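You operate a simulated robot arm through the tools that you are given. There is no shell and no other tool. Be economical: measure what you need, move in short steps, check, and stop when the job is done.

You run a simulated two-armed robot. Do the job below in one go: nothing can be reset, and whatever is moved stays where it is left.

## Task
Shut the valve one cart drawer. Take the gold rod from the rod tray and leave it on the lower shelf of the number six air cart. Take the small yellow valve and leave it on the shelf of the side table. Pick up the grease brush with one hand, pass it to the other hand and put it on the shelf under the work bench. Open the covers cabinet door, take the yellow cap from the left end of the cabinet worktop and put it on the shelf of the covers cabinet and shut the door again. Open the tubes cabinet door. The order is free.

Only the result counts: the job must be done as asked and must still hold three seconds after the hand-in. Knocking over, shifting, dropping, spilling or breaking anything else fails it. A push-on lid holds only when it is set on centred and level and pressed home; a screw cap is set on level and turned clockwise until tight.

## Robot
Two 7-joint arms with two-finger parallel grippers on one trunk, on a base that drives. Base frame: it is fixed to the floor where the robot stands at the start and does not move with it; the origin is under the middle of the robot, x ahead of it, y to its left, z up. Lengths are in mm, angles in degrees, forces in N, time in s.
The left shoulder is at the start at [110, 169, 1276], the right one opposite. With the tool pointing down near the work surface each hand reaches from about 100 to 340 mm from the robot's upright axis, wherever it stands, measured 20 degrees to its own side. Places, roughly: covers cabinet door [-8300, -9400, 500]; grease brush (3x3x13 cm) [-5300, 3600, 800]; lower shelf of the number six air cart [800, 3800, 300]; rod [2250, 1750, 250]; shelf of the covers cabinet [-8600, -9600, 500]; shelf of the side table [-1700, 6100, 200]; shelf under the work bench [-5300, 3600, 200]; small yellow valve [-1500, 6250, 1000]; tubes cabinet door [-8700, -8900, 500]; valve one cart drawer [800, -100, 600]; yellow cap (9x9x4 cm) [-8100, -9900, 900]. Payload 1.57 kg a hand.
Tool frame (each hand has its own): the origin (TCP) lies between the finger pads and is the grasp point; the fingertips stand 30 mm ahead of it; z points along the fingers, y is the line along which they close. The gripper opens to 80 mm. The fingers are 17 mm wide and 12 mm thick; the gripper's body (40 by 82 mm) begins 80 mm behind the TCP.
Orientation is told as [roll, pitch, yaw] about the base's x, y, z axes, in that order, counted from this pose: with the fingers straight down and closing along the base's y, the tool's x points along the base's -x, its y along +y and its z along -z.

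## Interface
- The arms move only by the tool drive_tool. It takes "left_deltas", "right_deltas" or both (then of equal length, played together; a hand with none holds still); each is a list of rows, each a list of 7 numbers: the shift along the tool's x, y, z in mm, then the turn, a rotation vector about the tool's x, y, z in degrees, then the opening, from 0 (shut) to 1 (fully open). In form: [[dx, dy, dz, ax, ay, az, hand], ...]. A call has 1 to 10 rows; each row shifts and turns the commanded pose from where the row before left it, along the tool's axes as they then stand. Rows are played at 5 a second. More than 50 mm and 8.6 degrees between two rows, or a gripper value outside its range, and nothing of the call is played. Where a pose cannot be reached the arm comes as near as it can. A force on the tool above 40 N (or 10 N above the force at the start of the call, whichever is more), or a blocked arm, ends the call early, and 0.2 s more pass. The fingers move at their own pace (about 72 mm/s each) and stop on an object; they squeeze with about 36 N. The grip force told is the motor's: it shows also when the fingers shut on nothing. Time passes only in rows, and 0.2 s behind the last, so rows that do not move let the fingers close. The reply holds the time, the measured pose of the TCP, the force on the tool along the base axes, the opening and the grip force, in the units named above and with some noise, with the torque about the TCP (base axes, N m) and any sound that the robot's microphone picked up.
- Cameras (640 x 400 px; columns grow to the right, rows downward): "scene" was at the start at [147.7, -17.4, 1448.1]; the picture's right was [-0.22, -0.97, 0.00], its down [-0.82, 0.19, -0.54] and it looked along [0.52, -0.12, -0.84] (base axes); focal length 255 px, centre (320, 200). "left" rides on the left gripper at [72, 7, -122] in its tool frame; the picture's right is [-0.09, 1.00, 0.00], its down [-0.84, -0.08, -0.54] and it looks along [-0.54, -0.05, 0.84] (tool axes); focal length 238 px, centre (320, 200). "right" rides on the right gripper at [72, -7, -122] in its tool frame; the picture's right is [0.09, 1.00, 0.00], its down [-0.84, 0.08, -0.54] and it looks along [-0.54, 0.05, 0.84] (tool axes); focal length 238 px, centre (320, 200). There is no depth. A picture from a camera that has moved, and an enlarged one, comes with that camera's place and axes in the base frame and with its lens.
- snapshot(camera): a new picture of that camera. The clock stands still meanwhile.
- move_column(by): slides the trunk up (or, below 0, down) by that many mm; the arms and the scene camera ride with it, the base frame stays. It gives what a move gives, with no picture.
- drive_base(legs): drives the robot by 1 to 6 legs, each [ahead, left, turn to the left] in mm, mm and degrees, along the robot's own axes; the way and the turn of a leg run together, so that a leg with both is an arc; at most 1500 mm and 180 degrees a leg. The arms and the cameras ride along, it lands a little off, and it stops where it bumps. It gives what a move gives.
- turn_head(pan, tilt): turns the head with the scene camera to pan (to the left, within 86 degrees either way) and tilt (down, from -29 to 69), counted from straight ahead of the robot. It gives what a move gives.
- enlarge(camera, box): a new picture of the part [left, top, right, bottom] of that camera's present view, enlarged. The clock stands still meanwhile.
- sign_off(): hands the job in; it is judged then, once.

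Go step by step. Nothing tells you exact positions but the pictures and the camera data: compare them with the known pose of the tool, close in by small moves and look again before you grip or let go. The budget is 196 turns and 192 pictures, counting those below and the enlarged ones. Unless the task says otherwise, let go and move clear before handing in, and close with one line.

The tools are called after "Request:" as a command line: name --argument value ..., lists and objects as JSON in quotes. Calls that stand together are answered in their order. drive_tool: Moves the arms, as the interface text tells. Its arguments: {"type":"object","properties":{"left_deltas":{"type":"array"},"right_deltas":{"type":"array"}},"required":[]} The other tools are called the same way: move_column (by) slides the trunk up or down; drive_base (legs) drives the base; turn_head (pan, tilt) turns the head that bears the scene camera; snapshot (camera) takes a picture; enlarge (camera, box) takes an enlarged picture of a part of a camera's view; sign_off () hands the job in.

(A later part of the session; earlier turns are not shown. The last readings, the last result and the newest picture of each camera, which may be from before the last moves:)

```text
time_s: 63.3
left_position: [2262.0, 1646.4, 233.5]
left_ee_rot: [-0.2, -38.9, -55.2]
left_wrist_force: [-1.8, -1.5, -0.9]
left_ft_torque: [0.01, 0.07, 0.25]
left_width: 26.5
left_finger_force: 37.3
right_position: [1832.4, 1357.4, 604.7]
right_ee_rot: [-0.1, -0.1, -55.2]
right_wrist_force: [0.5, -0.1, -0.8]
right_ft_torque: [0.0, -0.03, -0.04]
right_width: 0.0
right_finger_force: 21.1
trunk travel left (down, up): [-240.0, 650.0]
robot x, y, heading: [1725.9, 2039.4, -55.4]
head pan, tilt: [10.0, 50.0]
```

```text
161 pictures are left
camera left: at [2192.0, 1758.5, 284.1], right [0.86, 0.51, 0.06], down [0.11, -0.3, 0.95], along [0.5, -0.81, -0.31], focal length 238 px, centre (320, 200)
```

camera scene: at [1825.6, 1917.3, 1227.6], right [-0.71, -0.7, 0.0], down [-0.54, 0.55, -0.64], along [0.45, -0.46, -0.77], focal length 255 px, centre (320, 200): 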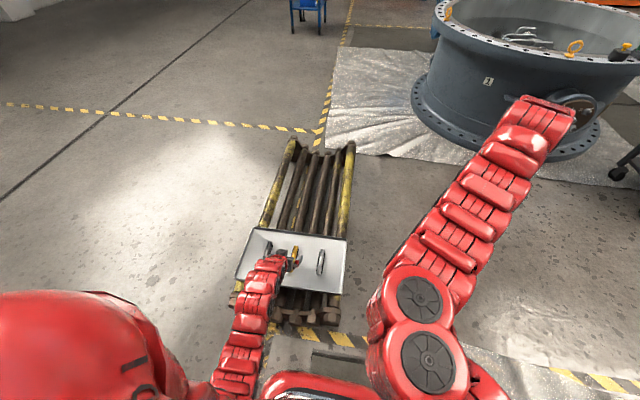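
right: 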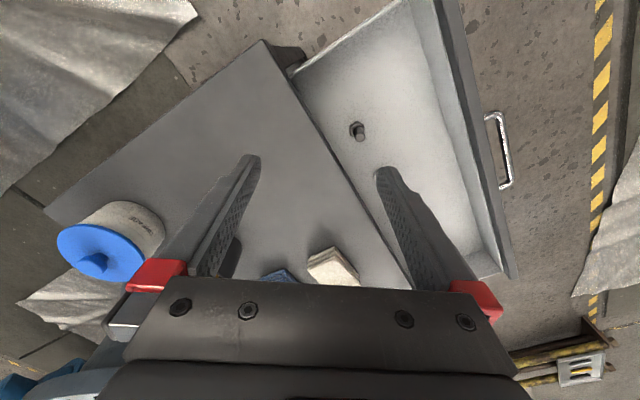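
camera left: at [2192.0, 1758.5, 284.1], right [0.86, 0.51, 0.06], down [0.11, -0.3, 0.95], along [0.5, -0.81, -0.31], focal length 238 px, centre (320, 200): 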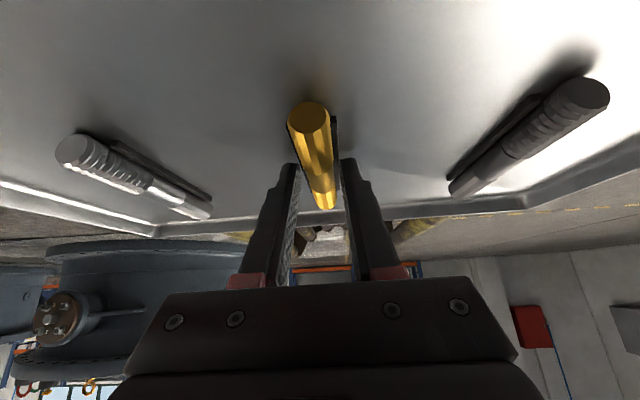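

The fingers stopped at 26 mm with a solid grip. I lift straight up a little and check what is held.

Request:
drive_tool --left_deltas '[[-6, 0, -8, 0, 0, 0, 0], [-12, 0, -16, 0, 0, 0, 0], [-19, 0, -23, 0, 0, 0, 0], [-19, 0, -23, 0, 0, 0, 0]]'

Request:
snapshot --camera "left"

Request:
enlarge --camera "scene" --box '[220, 200, 380, 300]'

```text
time_s: 63.7
left_position: [2262.6, 1646.2, 233.6]
left_ee_rot: [-0.2, -38.3, -55.1]
left_wrist_force: [19.6, -23.4, -35.2]
left_ft_torque: [-0.62, -0.59, 0.41]
left_width: 26.5
left_finger_force: 37.6
right_position: [1834.9, 1355.4, 601.6]
right_ee_rot: [-0.2, 0.1, -55.4]
right_wrist_force: [-0.7, -0.2, -0.2]
right_ft_torque: [-0.01, 0.05, -0.01]
right_width: 0.1
right_finger_force: 21.3
trunk travel left (down, up): [-240.0, 650.0]
robot x, y, heading: [1727.5, 2039.2, -55.4]
head pan, tilt: [10.0, 50.0]
stopped in row 1 (left hand): the force on the tool passed its limit at 53 N (the readings are from after the stop); the commanded pose is now the measured one
```

```text
160 pictures are left
camera left: at [2192.3, 1757.9, 285.8], right [0.86, 0.51, 0.06], down [0.12, -0.31, 0.94], along [0.5, -0.8, -0.32], focal length 238 px, centre (320, 200)
```

left: 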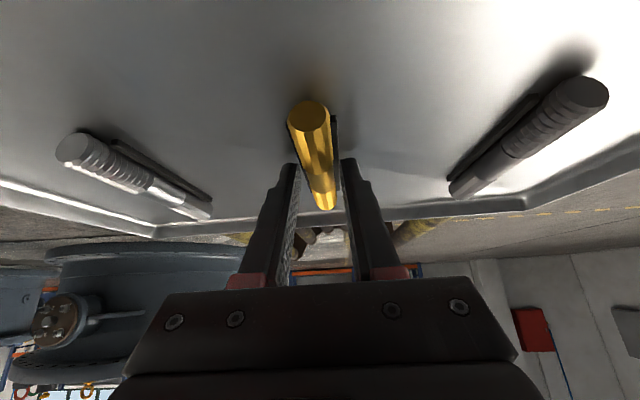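

```text
4.00 times, centred on (300, 250) of scene
camera zoom: at [1829.3, 1913.7, 1106.3], right [-0.71, -0.7, 0.0], down [-0.54, 0.55, -0.64], along [0.45, -0.46, -0.77], focal length 1019 px, centre (400, 0)
```

zoom: 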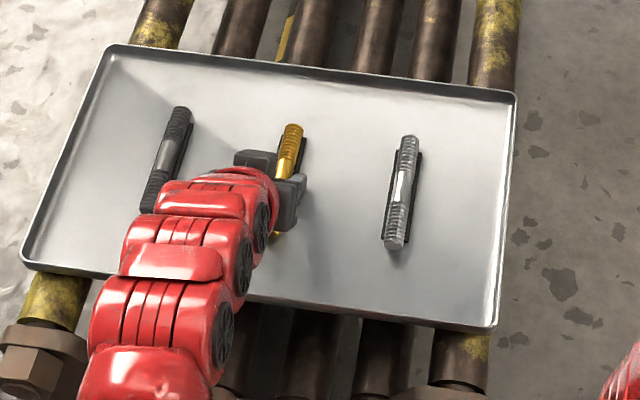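

The fingers have caught the fixed cradle rails beside the rod. I open, rise about 11 mm and close again.

Request:
drive_tool --left_deltas '[[0, 0, 0, 0, 0, 0, 0.6], [0, 0, 0, 0, 0, 0, 0.6], [-3.5, 0, -4.3, 0, 0, 0, 0.6], [-3.5, 0, -4.3, 0, 0, 0, 0.6], [0, 0, 0, 0, 0, 0, 0.3], [0, 0, 0, 0, 0, 0, 0.1], [0, 0, 0, 0, 0, 0, 0], [0, 0, 0, 0, 0, 0, 0]]'

Request:
snapshot --camera "left"

```text
time_s: 65.5
left_position: [2262.1, 1645.0, 253.3]
left_ee_rot: [0.1, -39.0, -55.4]
left_wrist_force: [0.5, -1.5, 16.7]
left_ft_torque: [-0.25, -0.15, 0.04]
left_width: 0.0
left_finger_force: 21.3
right_position: [1832.5, 1357.1, 605.4]
right_ee_rot: [-0.1, -0.2, -55.4]
right_wrist_force: [0.2, 0.1, -0.7]
right_ft_torque: [0.0, 0.01, 0.02]
right_width: 0.1
right_finger_force: 20.8
trunk travel left (down, up): [-240.0, 650.0]
robot x, y, heading: [1728.6, 2036.0, -55.2]
head pan, tilt: [10.0, 50.0]
```

```text
158 pictures are left
camera left: at [2191.9, 1756.9, 302.8], right [0.86, 0.51, 0.06], down [0.11, -0.3, 0.95], along [0.5, -0.81, -0.31], focal length 238 px, centre (320, 200)
```

left: 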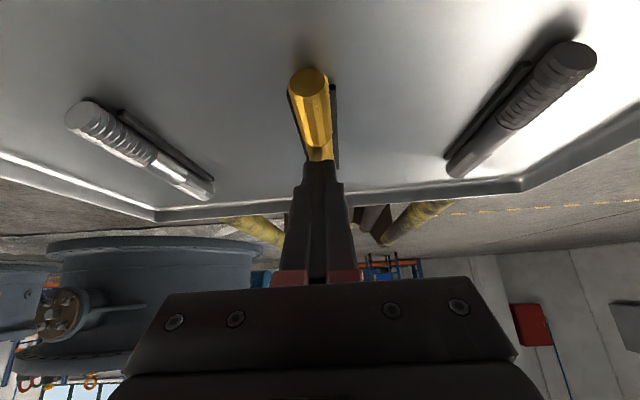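

The fingers closed on top of the rod, so its top is near z 226. I rise, open, go down to about z 241 and close again.

Request:
drive_tool --left_deltas '[[-9, 0, -11, 0, 0, 0, 0], [0, 0, 0, 0, 0, 0, 0.6], [0, 0, 0, 0, 0, 0, 0.6], [5, 0, 6, 0, 0, 0, 0.6], [6, 0, 7.5, 0, 0, 0, 0.6], [0, 0, 0, 0, 0, 0, 0.6]]'

Request:
snapshot --camera "left"

```text
time_s: 66.9
left_position: [2261.5, 1646.4, 247.6]
left_ee_rot: [-0.1, -38.7, -55.2]
left_wrist_force: [-0.3, 0.6, 0.5]
left_ft_torque: [0.04, -0.01, 0.01]
left_width: 47.7
left_finger_force: 0.1
right_position: [1834.8, 1355.9, 605.4]
right_ee_rot: [-0.2, -0.1, -55.3]
right_wrist_force: [0.3, 0.3, 0.3]
right_ft_torque: [0.0, 0.0, -0.03]
right_width: 0.2
right_finger_force: 21.0
trunk travel left (down, up): [-240.0, 650.0]
robot x, y, heading: [1724.5, 2043.7, -55.4]
head pan, tilt: [10.0, 50.0]
```

```text
157 pictures are left
camera left: at [2191.5, 1757.7, 297.5], right [0.86, 0.51, 0.06], down [0.12, -0.3, 0.95], along [0.5, -0.81, -0.32], focal length 238 px, centre (320, 200)
```

left: 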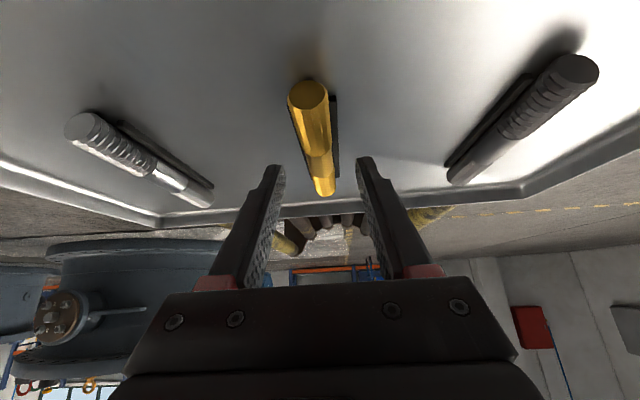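

I go 5 mm lower and close.

Request:
drive_tool --left_deltas '[[3.3, 0, 4.2, 0, 0, 0, 0.6], [0, 0, 0, 0, 0, 0, 0.6], [0, 0, 0, 0, 0, 0, 0.3], [0, 0, 0, 0, 0, 0, 0.1], [0, 0, 0, 0, 0, 0, 0], [0, 0, 0, 0, 0, 0, 0], [0, 0, 0, 0, 0, 0, 0]]'

Request:
snapshot --camera "left"

```text
time_s: 68.5
left_position: [2262.7, 1646.0, 242.1]
left_ee_rot: [0.0, -38.7, -55.2]
left_wrist_force: [-0.3, 0.3, -0.1]
left_ft_torque: [0.0, -0.04, 0.11]
left_width: 18.4
left_finger_force: 32.4
right_position: [1834.6, 1357.9, 604.8]
right_ee_rot: [-0.1, -0.2, -55.3]
right_wrist_force: [0.7, 1.4, -0.7]
right_ft_torque: [0.03, 0.02, 0.01]
right_width: 0.1
right_finger_force: 21.4
trunk travel left (down, up): [-240.0, 650.0]
robot x, y, heading: [1723.8, 2038.2, -55.4]
head pan, tilt: [10.0, 50.0]
```

```text
156 pictures are left
camera left: at [2192.2, 1757.9, 292.5], right [0.86, 0.51, 0.06], down [0.12, -0.3, 0.95], along [0.5, -0.81, -0.32], focal length 238 px, centre (320, 200)
```

left: 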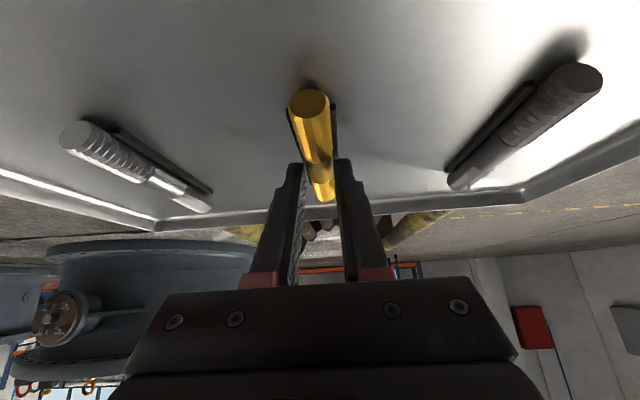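

The width is 18 mm, which is the rod itself. I lift gently and check.

Request:
drive_tool --left_deltas '[[-3, 0, -4, 0, 0, 0, 0], [-6, 0, -8, 0, 0, 0, 0], [-12, 0, -16, 0, 0, 0, 0], [-19, 0, -23, 0, 0, 0, 0], [-19, 0, -23, 0, 0, 0, 0], [0, 0, 0, 0, 0, 0, 0]]'

Request:
snapshot --camera "left"

```text
time_s: 69.9
left_position: [2262.6, 1646.7, 338.0]
left_ee_rot: [0.0, -38.7, -55.2]
left_wrist_force: [0.0, 0.2, -2.4]
left_ft_torque: [0.02, 0.03, 0.0]
left_width: 18.3
left_finger_force: 32.8
right_position: [1833.7, 1356.9, 604.5]
right_ee_rot: [-0.1, -0.1, -55.3]
right_wrist_force: [0.6, -0.1, -0.2]
right_ft_torque: [0.02, -0.01, 0.0]
right_width: 0.0
right_finger_force: 21.2
trunk travel left (down, up): [-240.0, 650.0]
robot x, y, heading: [1725.5, 2040.1, -55.7]
head pan, tilt: [10.0, 50.0]
```

```text
155 pictures are left
camera left: at [2192.3, 1759.1, 388.1], right [0.86, 0.51, 0.06], down [0.12, -0.3, 0.95], along [0.5, -0.81, -0.32], focal length 238 px, centre (320, 200)
```

left: 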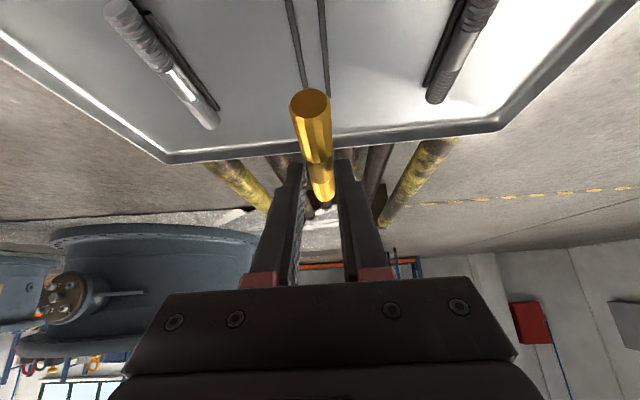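

The gold rod is held level. I raise the trunk, back off the rack and turn to face the air cart.

Request:
move_column --by 220

Request:
drive_base --legs '[[-250, 0, 0], [0, 0, 86], [0, 0, 86]]'

Request:
turn_head --pan 0 --tilt 25

Request:
snapshot --camera "scene"

```text
time_s: 72.3
left_position: [2262.4, 1646.3, 557.7]
left_ee_rot: [-0.1, -38.8, -55.2]
left_wrist_force: [0.4, 0.4, -2.2]
left_ft_torque: [0.08, 0.02, 0.0]
left_width: 18.6
left_finger_force: 32.4
right_position: [1834.4, 1356.5, 823.3]
right_ee_rot: [0.0, 0.0, -55.4]
right_wrist_force: [-0.9, 0.0, 0.6]
right_ft_torque: [0.0, -0.02, -0.02]
right_width: 0.0
right_finger_force: 21.2
trunk travel left (down, up): [-460.0, 430.0]
robot x, y, heading: [1729.1, 2041.3, -55.5]
head pan, tilt: [10.0, 50.0]
```

```text
time_s: 81.3
left_position: [1118.9, 2719.2, 555.3]
left_ee_rot: [-0.1, -38.7, 115.4]
left_wrist_force: [-0.2, 0.4, -2.6]
left_ft_torque: [-0.05, -0.03, 0.03]
left_width: 18.6
left_finger_force: 32.3
right_position: [1591.0, 2935.2, 824.1]
right_ee_rot: [-0.1, 0.0, 115.2]
right_wrist_force: [0.1, 0.2, -0.1]
right_ft_torque: [0.05, -0.01, 0.0]
right_width: 0.1
right_finger_force: 21.3
trunk travel left (down, up): [-460.0, 430.0]
robot x, y, heading: [1585.5, 2245.0, 115.2]
head pan, tilt: [10.0, 50.0]
```

```text
time_s: 82.2
left_position: [1119.9, 2718.2, 558.6]
left_ee_rot: [-0.1, -38.7, 115.4]
left_wrist_force: [0.0, -0.1, -2.9]
left_ft_torque: [-0.05, -0.02, 0.02]
left_width: 18.6
left_finger_force: 33.3
right_position: [1591.5, 2934.8, 824.9]
right_ee_rot: [-0.1, -0.1, 115.2]
right_wrist_force: [0.1, -0.3, 0.0]
right_ft_torque: [-0.02, 0.03, -0.02]
right_width: 0.2
right_finger_force: 21.7
trunk travel left (down, up): [-460.0, 430.0]
robot x, y, heading: [1583.9, 2242.0, 115.4]
head pan, tilt: [0.0, 25.0]
```

```text
154 pictures are left
camera scene: at [1510.8, 2398.8, 1365.0], right [0.9, 0.43, 0.0], down [0.18, -0.38, -0.91], along [-0.39, 0.82, -0.42], focal length 255 px, centre (320, 200)
```

scene: 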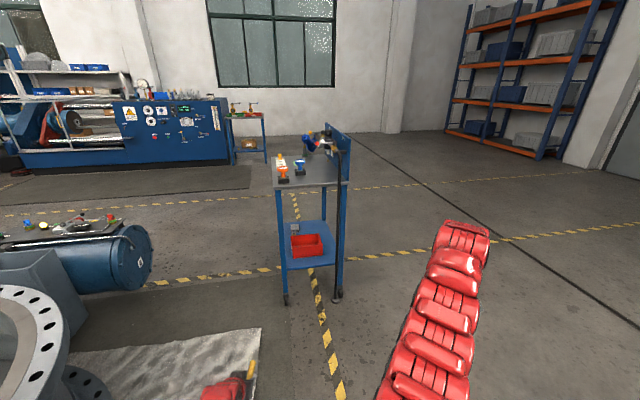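

I see the air cart clearly. A zoom shows how its lower shelf is laid out.

Request:
enlarge --camera "scene" --box '[240, 130, 400, 310]'

```text
2.22 times, centred on (320, 220) of scene
camera zoom: at [1510.8, 2398.8, 1365.0], right [0.9, 0.43, 0.0], down [0.18, -0.38, -0.91], along [-0.39, 0.82, -0.42], focal length 566 px, centre (320, 156)
```

zoom: 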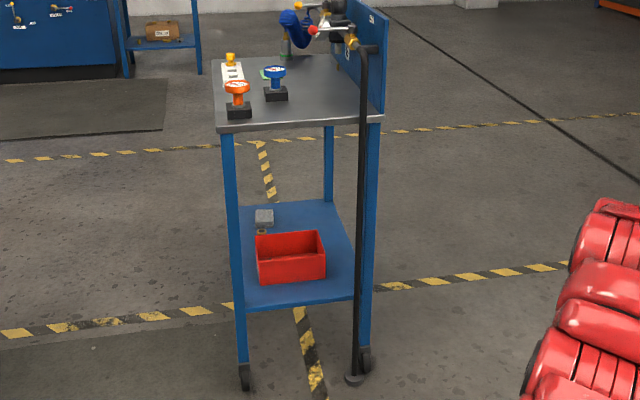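

The lower shelf's far half is free to the right of a small block, so I will place the rod from the cart's far end. I turn and drive round the right side of the cart.

Request:
drive_base --legs '[[0, 0, -86], [0, 0, -85.3], [-1097, 840, 0], [-1097, 840, 0]]'

Request:
turn_head --pan -60 --tilt 25

Request:
snapshot --camera "scene"

```text
time_s: 102.9
left_position: [2348.3, 4565.6, 558.6]
left_ee_rot: [-0.1, -38.7, -58.6]
left_wrist_force: [-0.2, 0.4, -1.8]
left_ft_torque: [0.06, 0.05, -0.01]
left_width: 18.6
left_finger_force: 33.0
right_position: [1901.5, 4301.3, 823.5]
right_ee_rot: [-0.1, -0.1, -58.8]
right_wrist_force: [-0.2, -0.4, -0.4]
right_ft_torque: [0.0, -0.01, 0.01]
right_width: 0.1
right_finger_force: 21.0
trunk travel left (down, up): [-460.0, 430.0]
robot x, y, heading: [1833.8, 4987.2, -58.9]
head pan, tilt: [0.0, 25.0]
```

```text
time_s: 104.2
left_position: [2347.9, 4564.8, 557.3]
left_ee_rot: [-0.1, -38.8, -58.6]
left_wrist_force: [-0.4, -0.4, -2.1]
left_ft_torque: [0.03, 0.03, 0.03]
left_width: 18.5
left_finger_force: 33.3
right_position: [1902.4, 4301.6, 824.7]
right_ee_rot: [-0.2, -0.1, -58.9]
right_wrist_force: [0.1, -0.8, 0.3]
right_ft_torque: [-0.02, -0.05, 0.01]
right_width: 0.0
right_finger_force: 21.3
trunk travel left (down, up): [-460.0, 430.0]
robot x, y, heading: [1837.4, 4987.0, -58.9]
head pan, tilt: [-60.0, 25.0]
```

```text
152 pictures are left
camera scene: at [1833.5, 4837.8, 1365.1], right [-0.88, 0.48, 0.0], down [0.2, 0.37, -0.91], along [-0.44, -0.79, -0.42], focal length 255 px, centre (320, 200)
```

scene: 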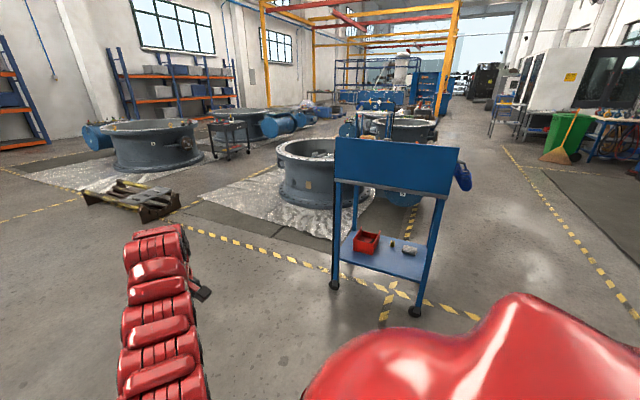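

From here the shelf is open on this side too, with a free strip along the near edge. I turn to face this long side squarely and drive up to a short standoff.

Request:
drive_base --legs '[[0, 0, -87.1], [585, 29, 0]]'

Request:
turn_head --pan 10 --tilt 40

Request:
move_column --by -150

Request:
snapshot --camera "scene"

Request:
snapshot --camera "left"

```text
time_s: 111.2
left_position: [976.4, 4097.5, 557.8]
left_ee_rot: [-0.1, -38.5, -145.4]
left_wrist_force: [0.4, 0.2, -3.1]
left_ft_torque: [0.03, -0.03, -0.02]
left_width: 18.5
left_finger_force: 33.3
right_position: [686.9, 4527.3, 823.6]
right_ee_rot: [-0.1, 0.0, -145.5]
right_wrist_force: [0.0, 0.3, 0.3]
right_ft_torque: [0.03, -0.01, 0.0]
right_width: 0.0
right_finger_force: 21.3
trunk travel left (down, up): [-460.0, 430.0]
robot x, y, heading: [1367.2, 4631.4, -145.7]
head pan, tilt: [-60.0, 25.0]
```

```text
time_s: 112.6
left_position: [976.7, 4098.2, 557.1]
left_ee_rot: [0.0, -38.7, -145.5]
left_wrist_force: [-0.3, 0.6, -3.0]
left_ft_torque: [0.07, -0.04, 0.04]
left_width: 18.5
left_finger_force: 32.9
right_position: [686.7, 4526.0, 824.0]
right_ee_rot: [-0.1, -0.1, -145.5]
right_wrist_force: [-1.0, 0.2, -0.1]
right_ft_torque: [-0.02, -0.01, 0.0]
right_width: 0.0
right_finger_force: 21.3
trunk travel left (down, up): [-460.0, 430.0]
robot x, y, heading: [1367.0, 4632.2, -145.5]
head pan, tilt: [10.0, 40.0]
```

```text
time_s: 114.4
left_position: [977.9, 4097.5, 407.9]
left_ee_rot: [0.1, -38.8, -145.2]
left_wrist_force: [0.7, 0.1, -1.9]
left_ft_torque: [0.0, -0.05, 0.01]
left_width: 18.8
left_finger_force: 32.5
right_position: [687.3, 4527.8, 674.6]
right_ee_rot: [0.0, 0.0, -145.4]
right_wrist_force: [0.0, 0.4, -0.6]
right_ft_torque: [0.0, 0.03, -0.04]
right_width: 0.2
right_finger_force: 21.9
trunk travel left (down, up): [-310.0, 580.0]
robot x, y, heading: [1371.0, 4633.0, -145.4]
head pan, tilt: [10.0, 40.0]
```

```text
151 pictures are left
camera scene: at [1242.8, 4526.1, 1191.8], right [-0.7, 0.71, 0.0], down [0.46, 0.45, -0.77], along [-0.55, -0.54, -0.64], focal length 255 px, centre (320, 200)
```

scene: 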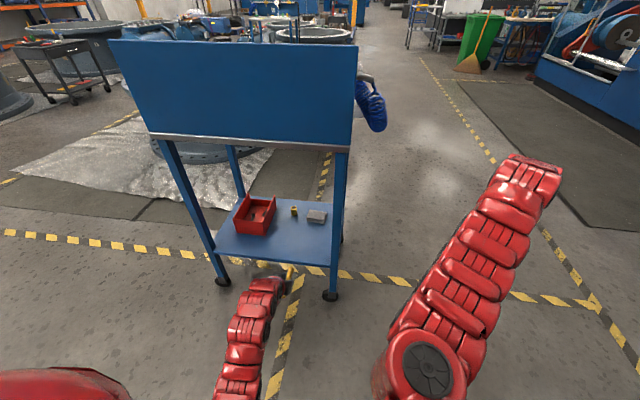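

```text
150 pictures are left
camera left: at [1089.3, 4166.6, 458.0], right [0.51, -0.86, 0.06], down [-0.3, -0.12, 0.95], along [-0.81, -0.5, -0.32], focal length 238 px, centre (320, 200)
```

left: 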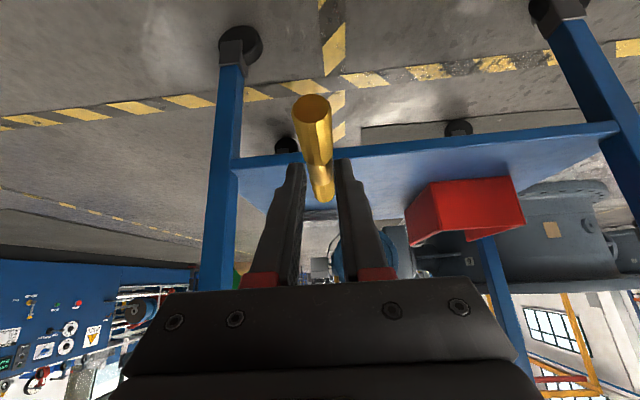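

The shelf's near edge runs through about (750, 4102), near z 272, and the strip in front of the block is free. I drive the rod in over it.

Request:
drive_base --legs '[[0, 25, 0], [262, 0, -0.8]]'

Request:
snapshot --camera "left"

Request:
snapshot --camera "scene"

```text
time_s: 116.7
left_position: [769.1, 3936.5, 406.5]
left_ee_rot: [-0.2, -38.6, -146.1]
left_wrist_force: [-0.1, -0.4, -2.9]
left_ft_torque: [0.02, -0.06, 0.02]
left_width: 18.3
left_finger_force: 32.8
right_position: [485.3, 4369.6, 674.9]
right_ee_rot: [-0.1, -0.1, -146.2]
right_wrist_force: [-0.9, -0.2, 0.8]
right_ft_torque: [0.02, -0.01, 0.01]
right_width: 0.0
right_finger_force: 20.7
trunk travel left (down, up): [-310.0, 580.0]
robot x, y, heading: [1170.7, 4467.2, -146.5]
head pan, tilt: [10.0, 40.0]
```

```text
149 pictures are left
camera left: at [882.9, 4004.0, 457.5], right [0.5, -0.87, 0.06], down [-0.3, -0.11, 0.95], along [-0.81, -0.49, -0.32], focal length 238 px, centre (320, 200)
```

left: 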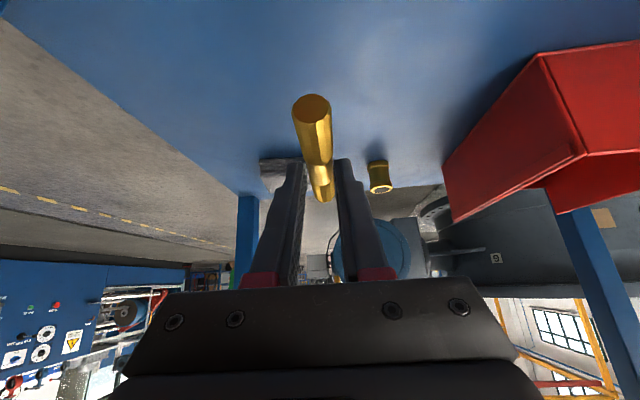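

```text
148 pictures are left
camera scene: at [1040.6, 4361.1, 1191.6], right [-0.69, 0.72, 0.0], down [0.47, 0.44, -0.77], along [-0.55, -0.53, -0.64], focal length 255 px, centre (320, 200)
```

scene: 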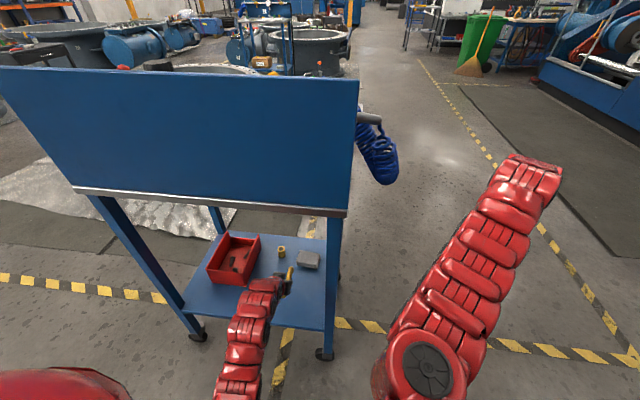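

The rod is over free shelf. I lower it most of the way by the trunk, then feel down by hand.

Request:
move_column --by -78

Request:
snapshot --camera "left"

Request:
enlarge --camera "scene" --box '[180, 180, 380, 320]'

```text
time_s: 117.8
left_position: [768.0, 3936.2, 335.8]
left_ee_rot: [0.1, -39.4, -146.2]
left_wrist_force: [-4.1, -5.5, 27.1]
left_ft_torque: [-0.42, 0.53, 0.02]
left_width: 18.3
left_finger_force: 32.7
right_position: [486.4, 4371.4, 598.3]
right_ee_rot: [-0.1, -0.1, -146.1]
right_wrist_force: [0.0, -0.3, 0.6]
right_ft_torque: [-0.01, 0.02, 0.01]
right_width: 0.0
right_finger_force: 21.2
trunk travel left (down, up): [-232.0, 658.0]
robot x, y, heading: [1169.6, 4467.7, -146.5]
head pan, tilt: [10.0, 40.0]
```

```text
147 pictures are left
camera left: at [882.0, 4003.4, 383.9], right [0.5, -0.87, 0.06], down [-0.3, -0.1, 0.95], along [-0.82, -0.49, -0.31], focal length 238 px, centre (320, 200)
```

left: 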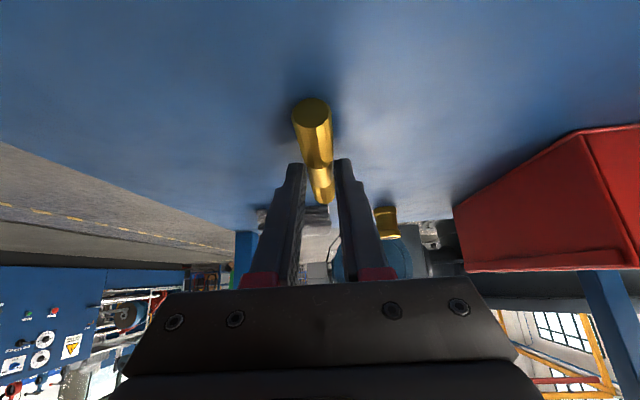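

```text
2.86 times, centred on (280, 250) of scene
camera zoom: at [1042.9, 4363.6, 1114.6], right [-0.69, 0.72, 0.0], down [0.46, 0.44, -0.77], along [-0.55, -0.53, -0.64], focal length 728 px, centre (434, 57)
```

zoom: 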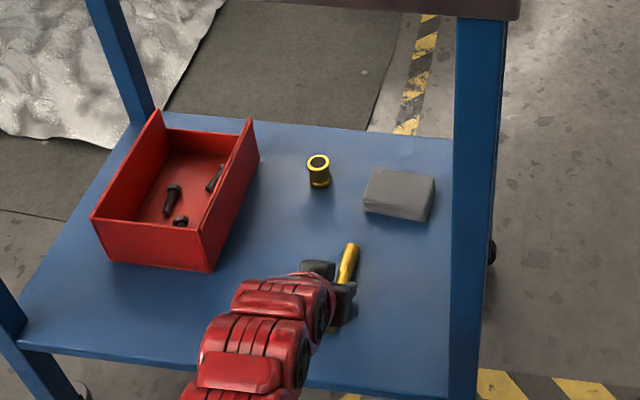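

The rod is already resting on the shelf. I ease the pressure, open part way and withdraw along the fingers.

Request:
drive_tool --left_deltas '[[-3.5, 0, -4.3, 0, 0, 0, 0], [0, 0, 0, 0, 0, 0, 0.25], [0, 0, 0, 0, 0, 0, 0.45], [0, 0, 0, 0, 0, 0, 0.45], [-3, 0, -6, 0, 0, 0, 0.45], [-12, 0, -25, 0, 0, 0, 0.5], [-10, 0, -40, 0, 0, 0, 0.5], [0, 0, -50, 0, 0, 0, 0.5]]'

Request:
snapshot --camera "left"

Request:
enlarge --camera "scene" --box '[180, 180, 380, 320]'

```text
time_s: 119.6
left_position: [817.6, 3968.9, 444.9]
left_ee_rot: [-0.1, -38.7, -146.1]
left_wrist_force: [-0.1, 0.0, 0.7]
left_ft_torque: [-0.02, 0.0, -0.05]
left_width: 40.2
left_finger_force: 0.2
right_position: [485.9, 4371.5, 595.8]
right_ee_rot: [-0.1, 0.0, -146.2]
right_wrist_force: [-0.6, -0.2, -0.2]
right_ft_torque: [0.02, -0.01, 0.0]
right_width: 0.0
right_finger_force: 21.3
trunk travel left (down, up): [-232.0, 658.0]
robot x, y, heading: [1169.7, 4464.7, -146.1]
head pan, tilt: [10.0, 40.0]
```

```text
145 pictures are left
camera left: at [930.2, 4035.4, 494.9], right [0.5, -0.87, 0.06], down [-0.3, -0.11, 0.95], along [-0.81, -0.49, -0.32], focal length 238 px, centre (320, 200)
```

left: 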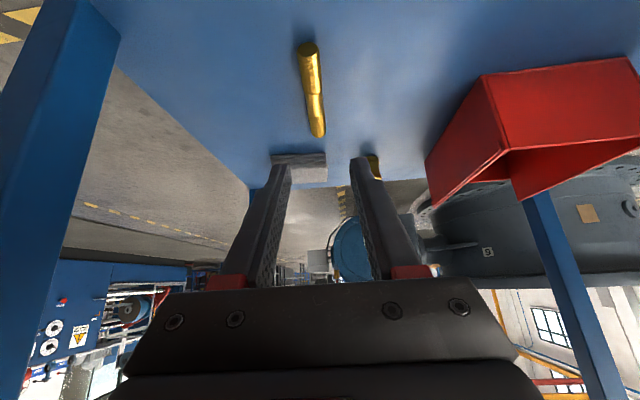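

```text
2.86 times, centred on (280, 250) of scene
camera zoom: at [1041.4, 4361.8, 1113.8], right [-0.69, 0.72, 0.0], down [0.46, 0.44, -0.77], along [-0.55, -0.53, -0.64], focal length 728 px, centre (434, 57)
```

zoom: 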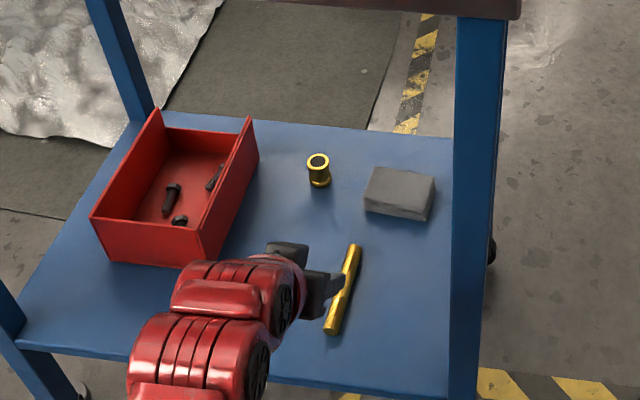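

The rod lies on the lower shelf. I back off, turn towards the side table and approach it.

Request:
drive_base --legs '[[-450, 0, 0], [0, 0, -59], [1300, 0, 0]]'

Request:
turn_head --pan 0 --tilt 25

Request:
move_column --by 230

Request:
snapshot --camera "scene"

```text
time_s: 131.1
left_position: [-256.8, 5334.8, 444.5]
left_ee_rot: [0.1, -38.8, 154.4]
left_wrist_force: [-1.4, -0.1, 0.1]
left_ft_torque: [0.0, 0.02, 0.02]
left_width: 39.7
left_finger_force: 0.0
right_position: [-76.0, 5824.5, 596.2]
right_ee_rot: [-0.1, -0.1, 154.2]
right_wrist_force: [-0.1, 0.2, -0.2]
right_ft_torque: [-0.02, 0.0, 0.02]
right_width: 0.0
right_finger_force: 21.7
trunk travel left (down, up): [-232.0, 658.0]
robot x, y, heading: [356.1, 5283.0, 154.0]
head pan, tilt: [10.0, 40.0]
```

```text
time_s: 131.9
left_position: [-255.3, 5334.1, 443.3]
left_ee_rot: [0.0, -38.7, 154.3]
left_wrist_force: [1.0, 0.4, -1.5]
left_ft_torque: [-0.05, 0.0, -0.01]
left_width: 39.8
left_finger_force: 0.0
right_position: [-76.3, 5822.6, 597.7]
right_ee_rot: [-0.1, -0.2, 154.2]
right_wrist_force: [0.4, -0.1, -0.7]
right_ft_torque: [0.03, 0.0, 0.01]
right_width: 0.0
right_finger_force: 20.9
trunk travel left (down, up): [-232.0, 658.0]
robot x, y, heading: [351.4, 5284.5, 154.2]
head pan, tilt: [0.0, 25.0]
```

```text
time_s: 134.3
left_position: [-256.8, 5334.2, 674.1]
left_ee_rot: [0.0, -38.7, 154.4]
left_wrist_force: [-0.2, -0.9, 0.2]
left_ft_torque: [0.01, 0.0, -0.01]
left_width: 39.9
left_finger_force: 0.1
right_position: [-78.2, 5823.2, 826.4]
right_ee_rot: [-0.2, -0.1, 154.2]
right_wrist_force: [-0.3, 0.7, -0.4]
right_ft_torque: [0.0, 0.02, 0.0]
right_width: 0.1
right_finger_force: 21.2
trunk travel left (down, up): [-462.0, 428.0]
robot x, y, heading: [352.3, 5283.2, 154.0]
head pan, tilt: [0.0, 25.0]
```

```text
143 pictures are left
camera scene: at [197.4, 5355.5, 1367.0], right [0.44, 0.9, 0.0], down [0.38, -0.18, -0.91], along [-0.82, 0.4, -0.42], focal length 255 px, centre (320, 200)
```

scene: 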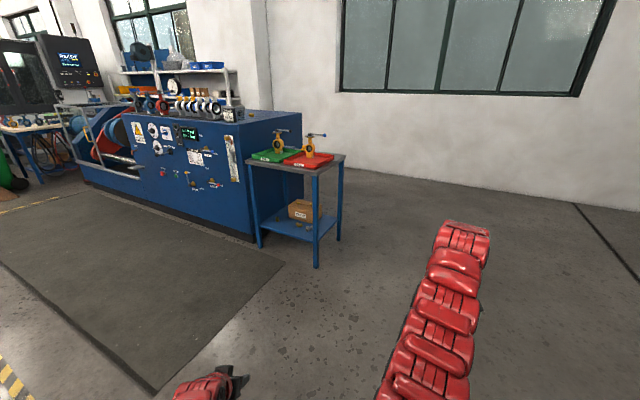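

Request:
enlarge --camera "scene" --box '[235, 110, 360, 270]'

```text
2.50 times, centred on (298, 190) of scene
camera zoom: at [197.4, 5355.5, 1367.0], right [0.44, 0.9, 0.0], down [0.38, -0.18, -0.91], along [-0.82, 0.4, -0.42], focal length 637 px, centre (376, 225)
```

zoom: 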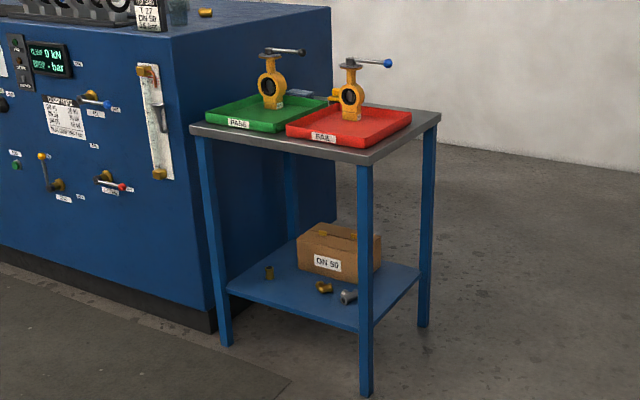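

Two yellow valves stand on the side table in the trays, and I need a closer look to tell them apart. I square up to the table's front and come nearer.

Request:
drive_base --legs '[[0, 0, -29.5], [836, 1187, 0]]'

Request:
turn_head --pan 15 --tilt 35

Request:
snapshot --camera "scene"

Request:
enlarge --camera "scene" --box '[220, 60, 460, 210]'

```text
time_s: 142.9
left_position: [-1587.8, 5661.4, 672.7]
left_ee_rot: [-0.1, -38.6, 124.6]
left_wrist_force: [0.6, 0.2, 0.0]
left_ft_torque: [0.0, 0.03, -0.03]
left_width: 40.2
left_finger_force: 0.0
right_position: [-1188.1, 5994.5, 826.3]
right_ee_rot: [0.0, -0.1, 124.3]
right_wrist_force: [0.3, 0.5, 0.5]
right_ft_torque: [0.0, 0.03, 0.01]
right_width: 0.0
right_finger_force: 21.2
trunk travel left (down, up): [-462.0, 428.0]
robot x, y, heading: [-1085.9, 5309.4, 124.3]
head pan, tilt: [0.0, 25.0]
```

```text
time_s: 143.7
left_position: [-1588.0, 5660.1, 674.8]
left_ee_rot: [-0.1, -38.8, 124.5]
left_wrist_force: [0.1, 0.4, 0.9]
left_ft_torque: [-0.01, 0.01, 0.0]
left_width: 40.2
left_finger_force: 0.0
right_position: [-1189.1, 5995.3, 826.4]
right_ee_rot: [-0.1, 0.0, 124.4]
right_wrist_force: [0.3, 0.1, -0.9]
right_ft_torque: [0.01, -0.04, 0.05]
right_width: 0.1
right_finger_force: 21.5
trunk travel left (down, up): [-462.0, 428.0]
robot x, y, heading: [-1083.9, 5313.1, 124.3]
head pan, tilt: [15.0, 35.0]
```

```text
141 pictures are left
camera scene: at [-1197.8, 5433.8, 1351.4], right [0.65, 0.76, 0.0], down [0.43, -0.37, -0.82], along [-0.62, 0.54, -0.57], focal length 255 px, centre (320, 200)
```

scene: 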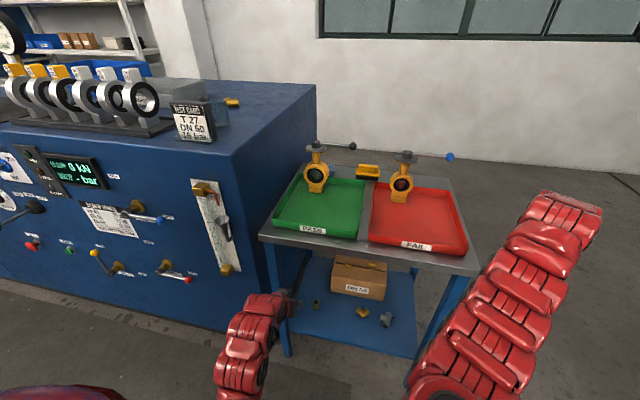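

```text
2.67 times, centred on (340, 135) of scene
camera zoom: at [-1197.8, 5433.8, 1351.4], right [0.65, 0.76, 0.0], down [0.43, -0.37, -0.82], along [-0.62, 0.54, -0.57], focal length 680 px, centre (267, 373)
```

zoom: 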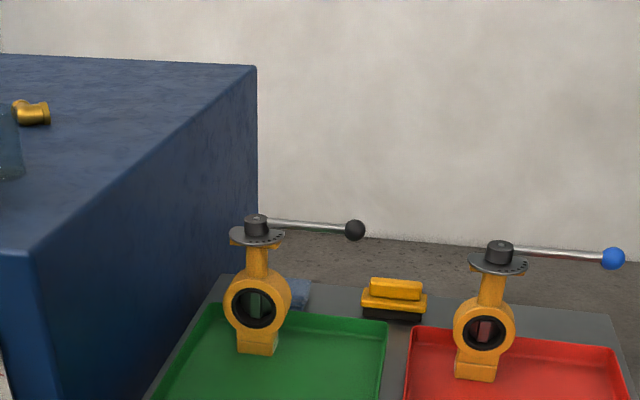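

The valve in the red tray, near (-1600, 6170), best fits the stated place. Its neck is about 34 mm wide, so I will grip that with a level, forward-pointing left hand. I shift right, raise the trunk and level the hand.

Request:
drive_base --legs '[[-60, -240, 0]]'

Request:
move_column --by 260

Request:
drive_tool --left_deltas '[[0, 0, 0, 0, -7.5, 0, 0.8], [0, 0, 0, 0, -7.5, 0, 0.8], [0, 0, 0, 0, -7.5, 0, 0.8], [0, 0, 0, 0, -7.5, 0, 0.8], [0, 0, 0, 0, -7.5, 0, 0.8], [0, 0, 0, 0, -7.5, 0, 0.8], [0, 0, 0, 0, -3, 0, 0.8], [0, 0, 0, 0, 0, 0, 0.8]]'

Request:
snapshot --camera "left"

Request:
snapshot --camera "scene"

```text
time_s: 145.5
left_position: [-1353.8, 5747.1, 674.9]
left_ee_rot: [0.0, -38.7, 124.1]
left_wrist_force: [0.7, -0.5, 0.0]
left_ft_torque: [-0.03, 0.0, 0.01]
left_width: 40.0
left_finger_force: 0.1
right_position: [-952.1, 6081.0, 827.4]
right_ee_rot: [-0.1, 0.0, 124.1]
right_wrist_force: [0.6, 0.1, 0.7]
right_ft_torque: [-0.02, 0.03, 0.01]
right_width: 0.0
right_finger_force: 21.5
trunk travel left (down, up): [-462.0, 428.0]
robot x, y, heading: [-851.5, 5395.2, 124.1]
head pan, tilt: [15.0, 35.0]
```

```text
time_s: 148.2
left_position: [-1353.5, 5747.6, 934.8]
left_ee_rot: [0.0, -38.8, 124.3]
left_wrist_force: [-0.4, 0.8, 0.7]
left_ft_torque: [0.0, 0.02, -0.02]
left_width: 40.1
left_finger_force: 0.1
right_position: [-952.9, 6080.9, 1085.5]
right_ee_rot: [-0.1, -0.1, 124.0]
right_wrist_force: [-0.2, 0.1, 0.6]
right_ft_torque: [0.02, 0.0, -0.02]
right_width: 0.0
right_finger_force: 21.1
trunk travel left (down, up): [-722.0, 168.0]
robot x, y, heading: [-854.2, 5399.2, 123.7]
head pan, tilt: [15.0, 35.0]
```

```text
time_s: 150.0
left_position: [-1353.1, 5749.3, 933.6]
left_ee_rot: [-0.6, -86.7, 124.8]
left_wrist_force: [-0.7, -0.2, -0.3]
left_ft_torque: [0.01, 0.0, 0.0]
left_width: 64.3
left_finger_force: 0.0
right_position: [-953.4, 6080.1, 1087.0]
right_ee_rot: [-0.1, 0.0, 124.1]
right_wrist_force: [0.3, 0.2, 0.3]
right_ft_torque: [-0.01, -0.01, -0.01]
right_width: 0.2
right_finger_force: 21.2
trunk travel left (down, up): [-722.0, 168.0]
robot x, y, heading: [-854.8, 5398.8, 124.0]
head pan, tilt: [15.0, 35.0]
```

```text
139 pictures are left
camera left: at [-1288.3, 5639.0, 869.8], right [-0.83, -0.56, 0.09], down [0.34, -0.36, 0.87], along [-0.45, 0.75, 0.49], focal length 238 px, centre (320, 200)
```

left: 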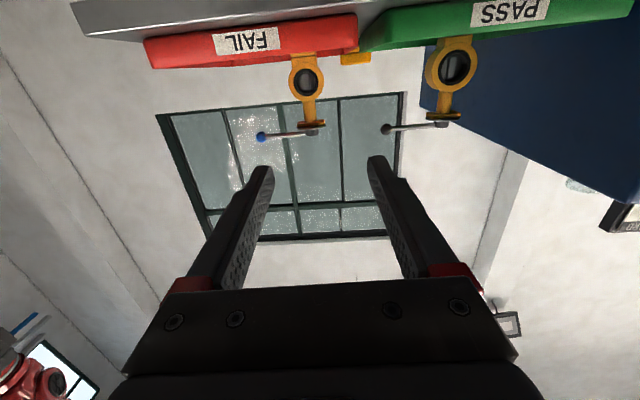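

```text
138 pictures are left
camera scene: at [-964.3, 5519.2, 1611.3], right [0.66, 0.76, 0.0], down [0.43, -0.38, -0.82], along [-0.62, 0.54, -0.57], focal length 255 px, centre (320, 200)
```

scene: 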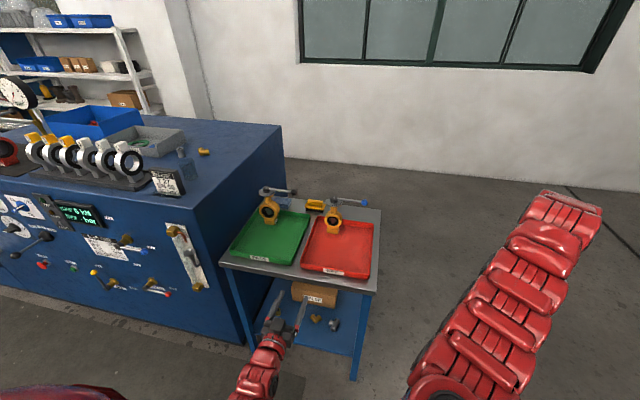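

Both views agree: the valve's neck is at (-1574, 6125, 949), 435 mm ahead of the hand and 27 mm to its right. I drive part of the way and look again.

Request:
drive_base --legs '[[0, -27, 0], [315, 0, 0]]'

Request:
drive_tool --left_deltas '[[-14, 0, 0, 0, 0, 0, 0.8], [0, 0, 0, 0, 0, 0, 0.8]]'

Request:
snapshot --camera "left"

Request:
snapshot --camera "scene"

```text
time_s: 152.5
left_position: [-1510.6, 6024.2, 935.1]
left_ee_rot: [-0.6, -86.7, 124.9]
left_wrist_force: [0.3, 0.2, -0.3]
left_ft_torque: [-0.02, 0.01, 0.01]
left_width: 64.1
left_finger_force: 0.0
right_position: [-1110.3, 6359.5, 1086.4]
right_ee_rot: [0.0, -0.1, 124.2]
right_wrist_force: [0.1, 0.7, -0.6]
right_ft_torque: [0.03, -0.01, 0.03]
right_width: 0.0
right_finger_force: 20.9
trunk travel left (down, up): [-722.0, 168.0]
robot x, y, heading: [-1006.5, 5674.2, 124.3]
head pan, tilt: [15.0, 35.0]
```

```text
time_s: 153.1
left_position: [-1511.1, 6025.6, 948.6]
left_ee_rot: [-0.5, -86.7, 124.9]
left_wrist_force: [-0.5, 0.2, 0.2]
left_ft_torque: [-0.02, 0.0, 0.02]
left_width: 63.7
left_finger_force: 0.1
right_position: [-1111.3, 6359.3, 1086.6]
right_ee_rot: [-0.1, -0.1, 124.2]
right_wrist_force: [-0.6, -0.1, -0.5]
right_ft_torque: [0.01, -0.03, 0.01]
right_width: 0.0
right_finger_force: 21.2
trunk travel left (down, up): [-722.0, 168.0]
robot x, y, heading: [-1007.1, 5677.8, 124.2]
head pan, tilt: [15.0, 35.0]
```

```text
137 pictures are left
camera left: at [-1446.4, 5916.8, 883.9], right [-0.83, -0.56, 0.09], down [0.34, -0.36, 0.87], along [-0.45, 0.75, 0.49], focal length 238 px, centre (320, 200)
```

left: 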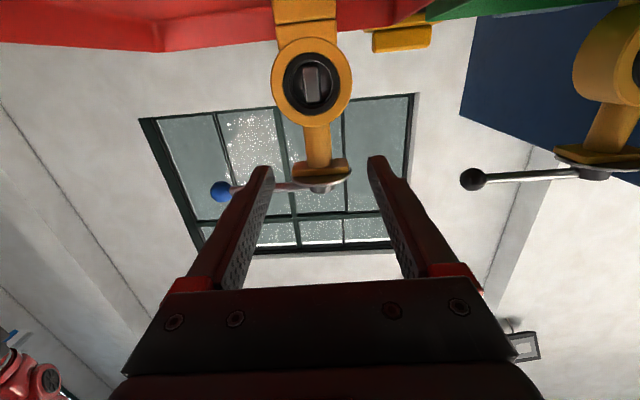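

```text
136 pictures are left
camera scene: at [-1121.5, 5798.2, 1611.2], right [0.65, 0.76, 0.0], down [0.43, -0.38, -0.82], along [-0.62, 0.54, -0.57], focal length 255 px, centre (320, 200)
```

scene: 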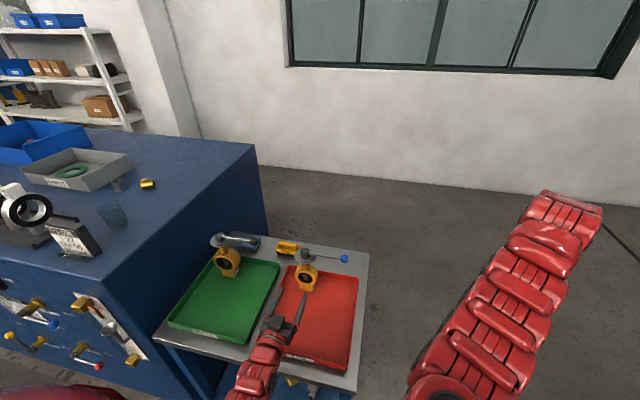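

The neck spans z 932 to 977 and is 116 mm ahead. I move the open fingers around it in steps.

Request:
drive_tool --left_deltas '[[-5, -2, 40, 0, 0, 0, 0.8], [-5, -2, 40, 0, 0, 0, 0.8], [0, 0, 0, 0, 0, 0, 0.8]]'

Request:
snapshot --camera "left"

```text
time_s: 153.9
left_position: [-1552.6, 6094.3, 951.9]
left_ee_rot: [-0.9, -86.6, 125.2]
left_wrist_force: [-0.3, 0.1, 0.0]
left_ft_torque: [0.01, 0.01, 0.01]
left_width: 64.0
left_finger_force: 0.1
right_position: [-1109.7, 6357.7, 1087.3]
right_ee_rot: [0.0, -0.1, 124.1]
right_wrist_force: [0.1, -0.4, -0.5]
right_ft_torque: [0.01, -0.03, -0.01]
right_width: 0.1
right_finger_force: 21.2
trunk travel left (down, up): [-722.0, 168.0]
robot x, y, heading: [-1008.9, 5674.1, 124.0]
head pan, tilt: [15.0, 35.0]
```

```text
135 pictures are left
camera left: at [-1487.0, 5985.6, 887.4], right [-0.83, -0.56, 0.09], down [0.34, -0.36, 0.87], along [-0.45, 0.75, 0.49], focal length 238 px, centre (320, 200)
```

left: 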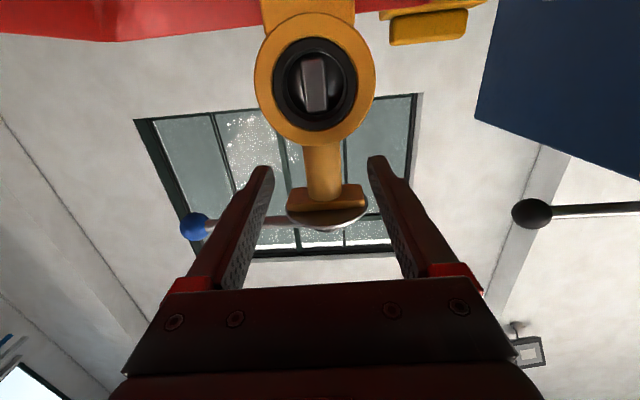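

The neck is centred between the fingers. I advance the last 27 mm, slightly lower, and look before closing.

Request:
drive_tool --left_deltas '[[2, 2, 14, 0, 0, 0, 0.8], [1, 0, 13, 0, 0, 0, 0.8], [0, 0, 0, 0, 0, 0, 0.8]]'

Request:
snapshot --camera "left"

```text
time_s: 154.7
left_position: [-1569.3, 6115.7, 949.1]
left_ee_rot: [-0.6, -86.7, 125.0]
left_wrist_force: [0.1, -0.2, 0.2]
left_ft_torque: [0.02, 0.0, 0.0]
left_width: 63.8
left_finger_force: 0.1
right_position: [-1110.5, 6359.1, 1086.9]
right_ee_rot: [-0.1, 0.0, 124.2]
right_wrist_force: [0.2, -1.0, -0.3]
right_ft_torque: [0.02, 0.0, 0.0]
right_width: 0.2
right_finger_force: 21.5
trunk travel left (down, up): [-722.0, 168.0]
robot x, y, heading: [-1006.5, 5676.3, 124.2]
head pan, tilt: [15.0, 35.0]
```

```text
134 pictures are left
camera left: at [-1504.4, 6007.1, 884.3], right [-0.83, -0.56, 0.09], down [0.34, -0.36, 0.87], along [-0.45, 0.75, 0.49], focal length 238 px, centre (320, 200)
```

left: 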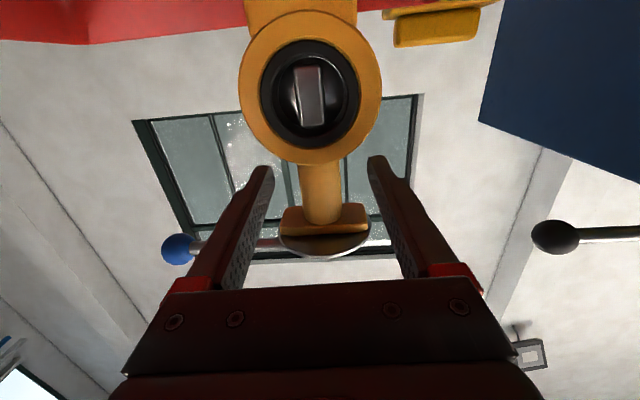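

The neck is at the pads. I close and check.

Request:
drive_tool --left_deltas '[[0, 1.5, 0, 0, 0, 0, 0.6], [0, 0, 0, 0, 0, 0, 0.45], [0, 0, 0, 0, 0, 0, 0.35], [0, 0, 0, 0, 0, 0, 0.2], [0, 0, 0, 0, 0, 0, 0], [0, 0, 0, 0, 0, 0, 0]]'

Request:
snapshot --camera "left"

```text
time_s: 156.1
left_position: [-1570.6, 6115.4, 947.6]
left_ee_rot: [-0.4, -86.7, 124.6]
left_wrist_force: [2.3, 2.2, -0.4]
left_ft_torque: [-0.02, 0.17, -0.08]
left_width: 28.1
left_finger_force: 35.8
right_position: [-1110.0, 6359.1, 1086.7]
right_ee_rot: [-0.1, -0.1, 124.2]
right_wrist_force: [0.1, 0.7, -0.4]
right_ft_torque: [-0.01, -0.02, 0.01]
right_width: 0.1
right_finger_force: 21.3
trunk travel left (down, up): [-722.0, 168.0]
robot x, y, heading: [-1009.2, 5675.0, 124.3]
head pan, tilt: [15.0, 35.0]
```

```text
133 pictures are left
camera left: at [-1505.4, 6006.4, 884.1], right [-0.83, -0.56, 0.09], down [0.34, -0.36, 0.87], along [-0.45, 0.75, 0.49], focal length 238 px, centre (320, 200)
```

left: 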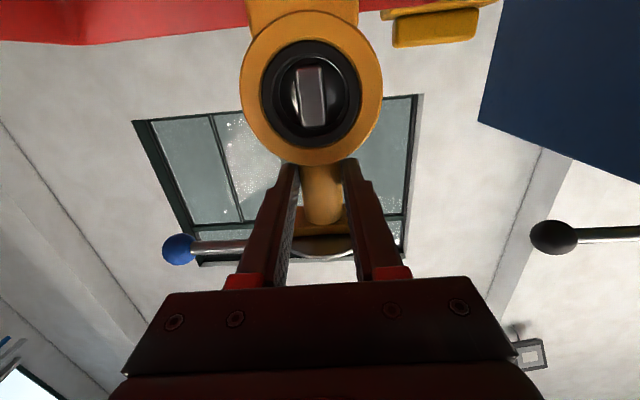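

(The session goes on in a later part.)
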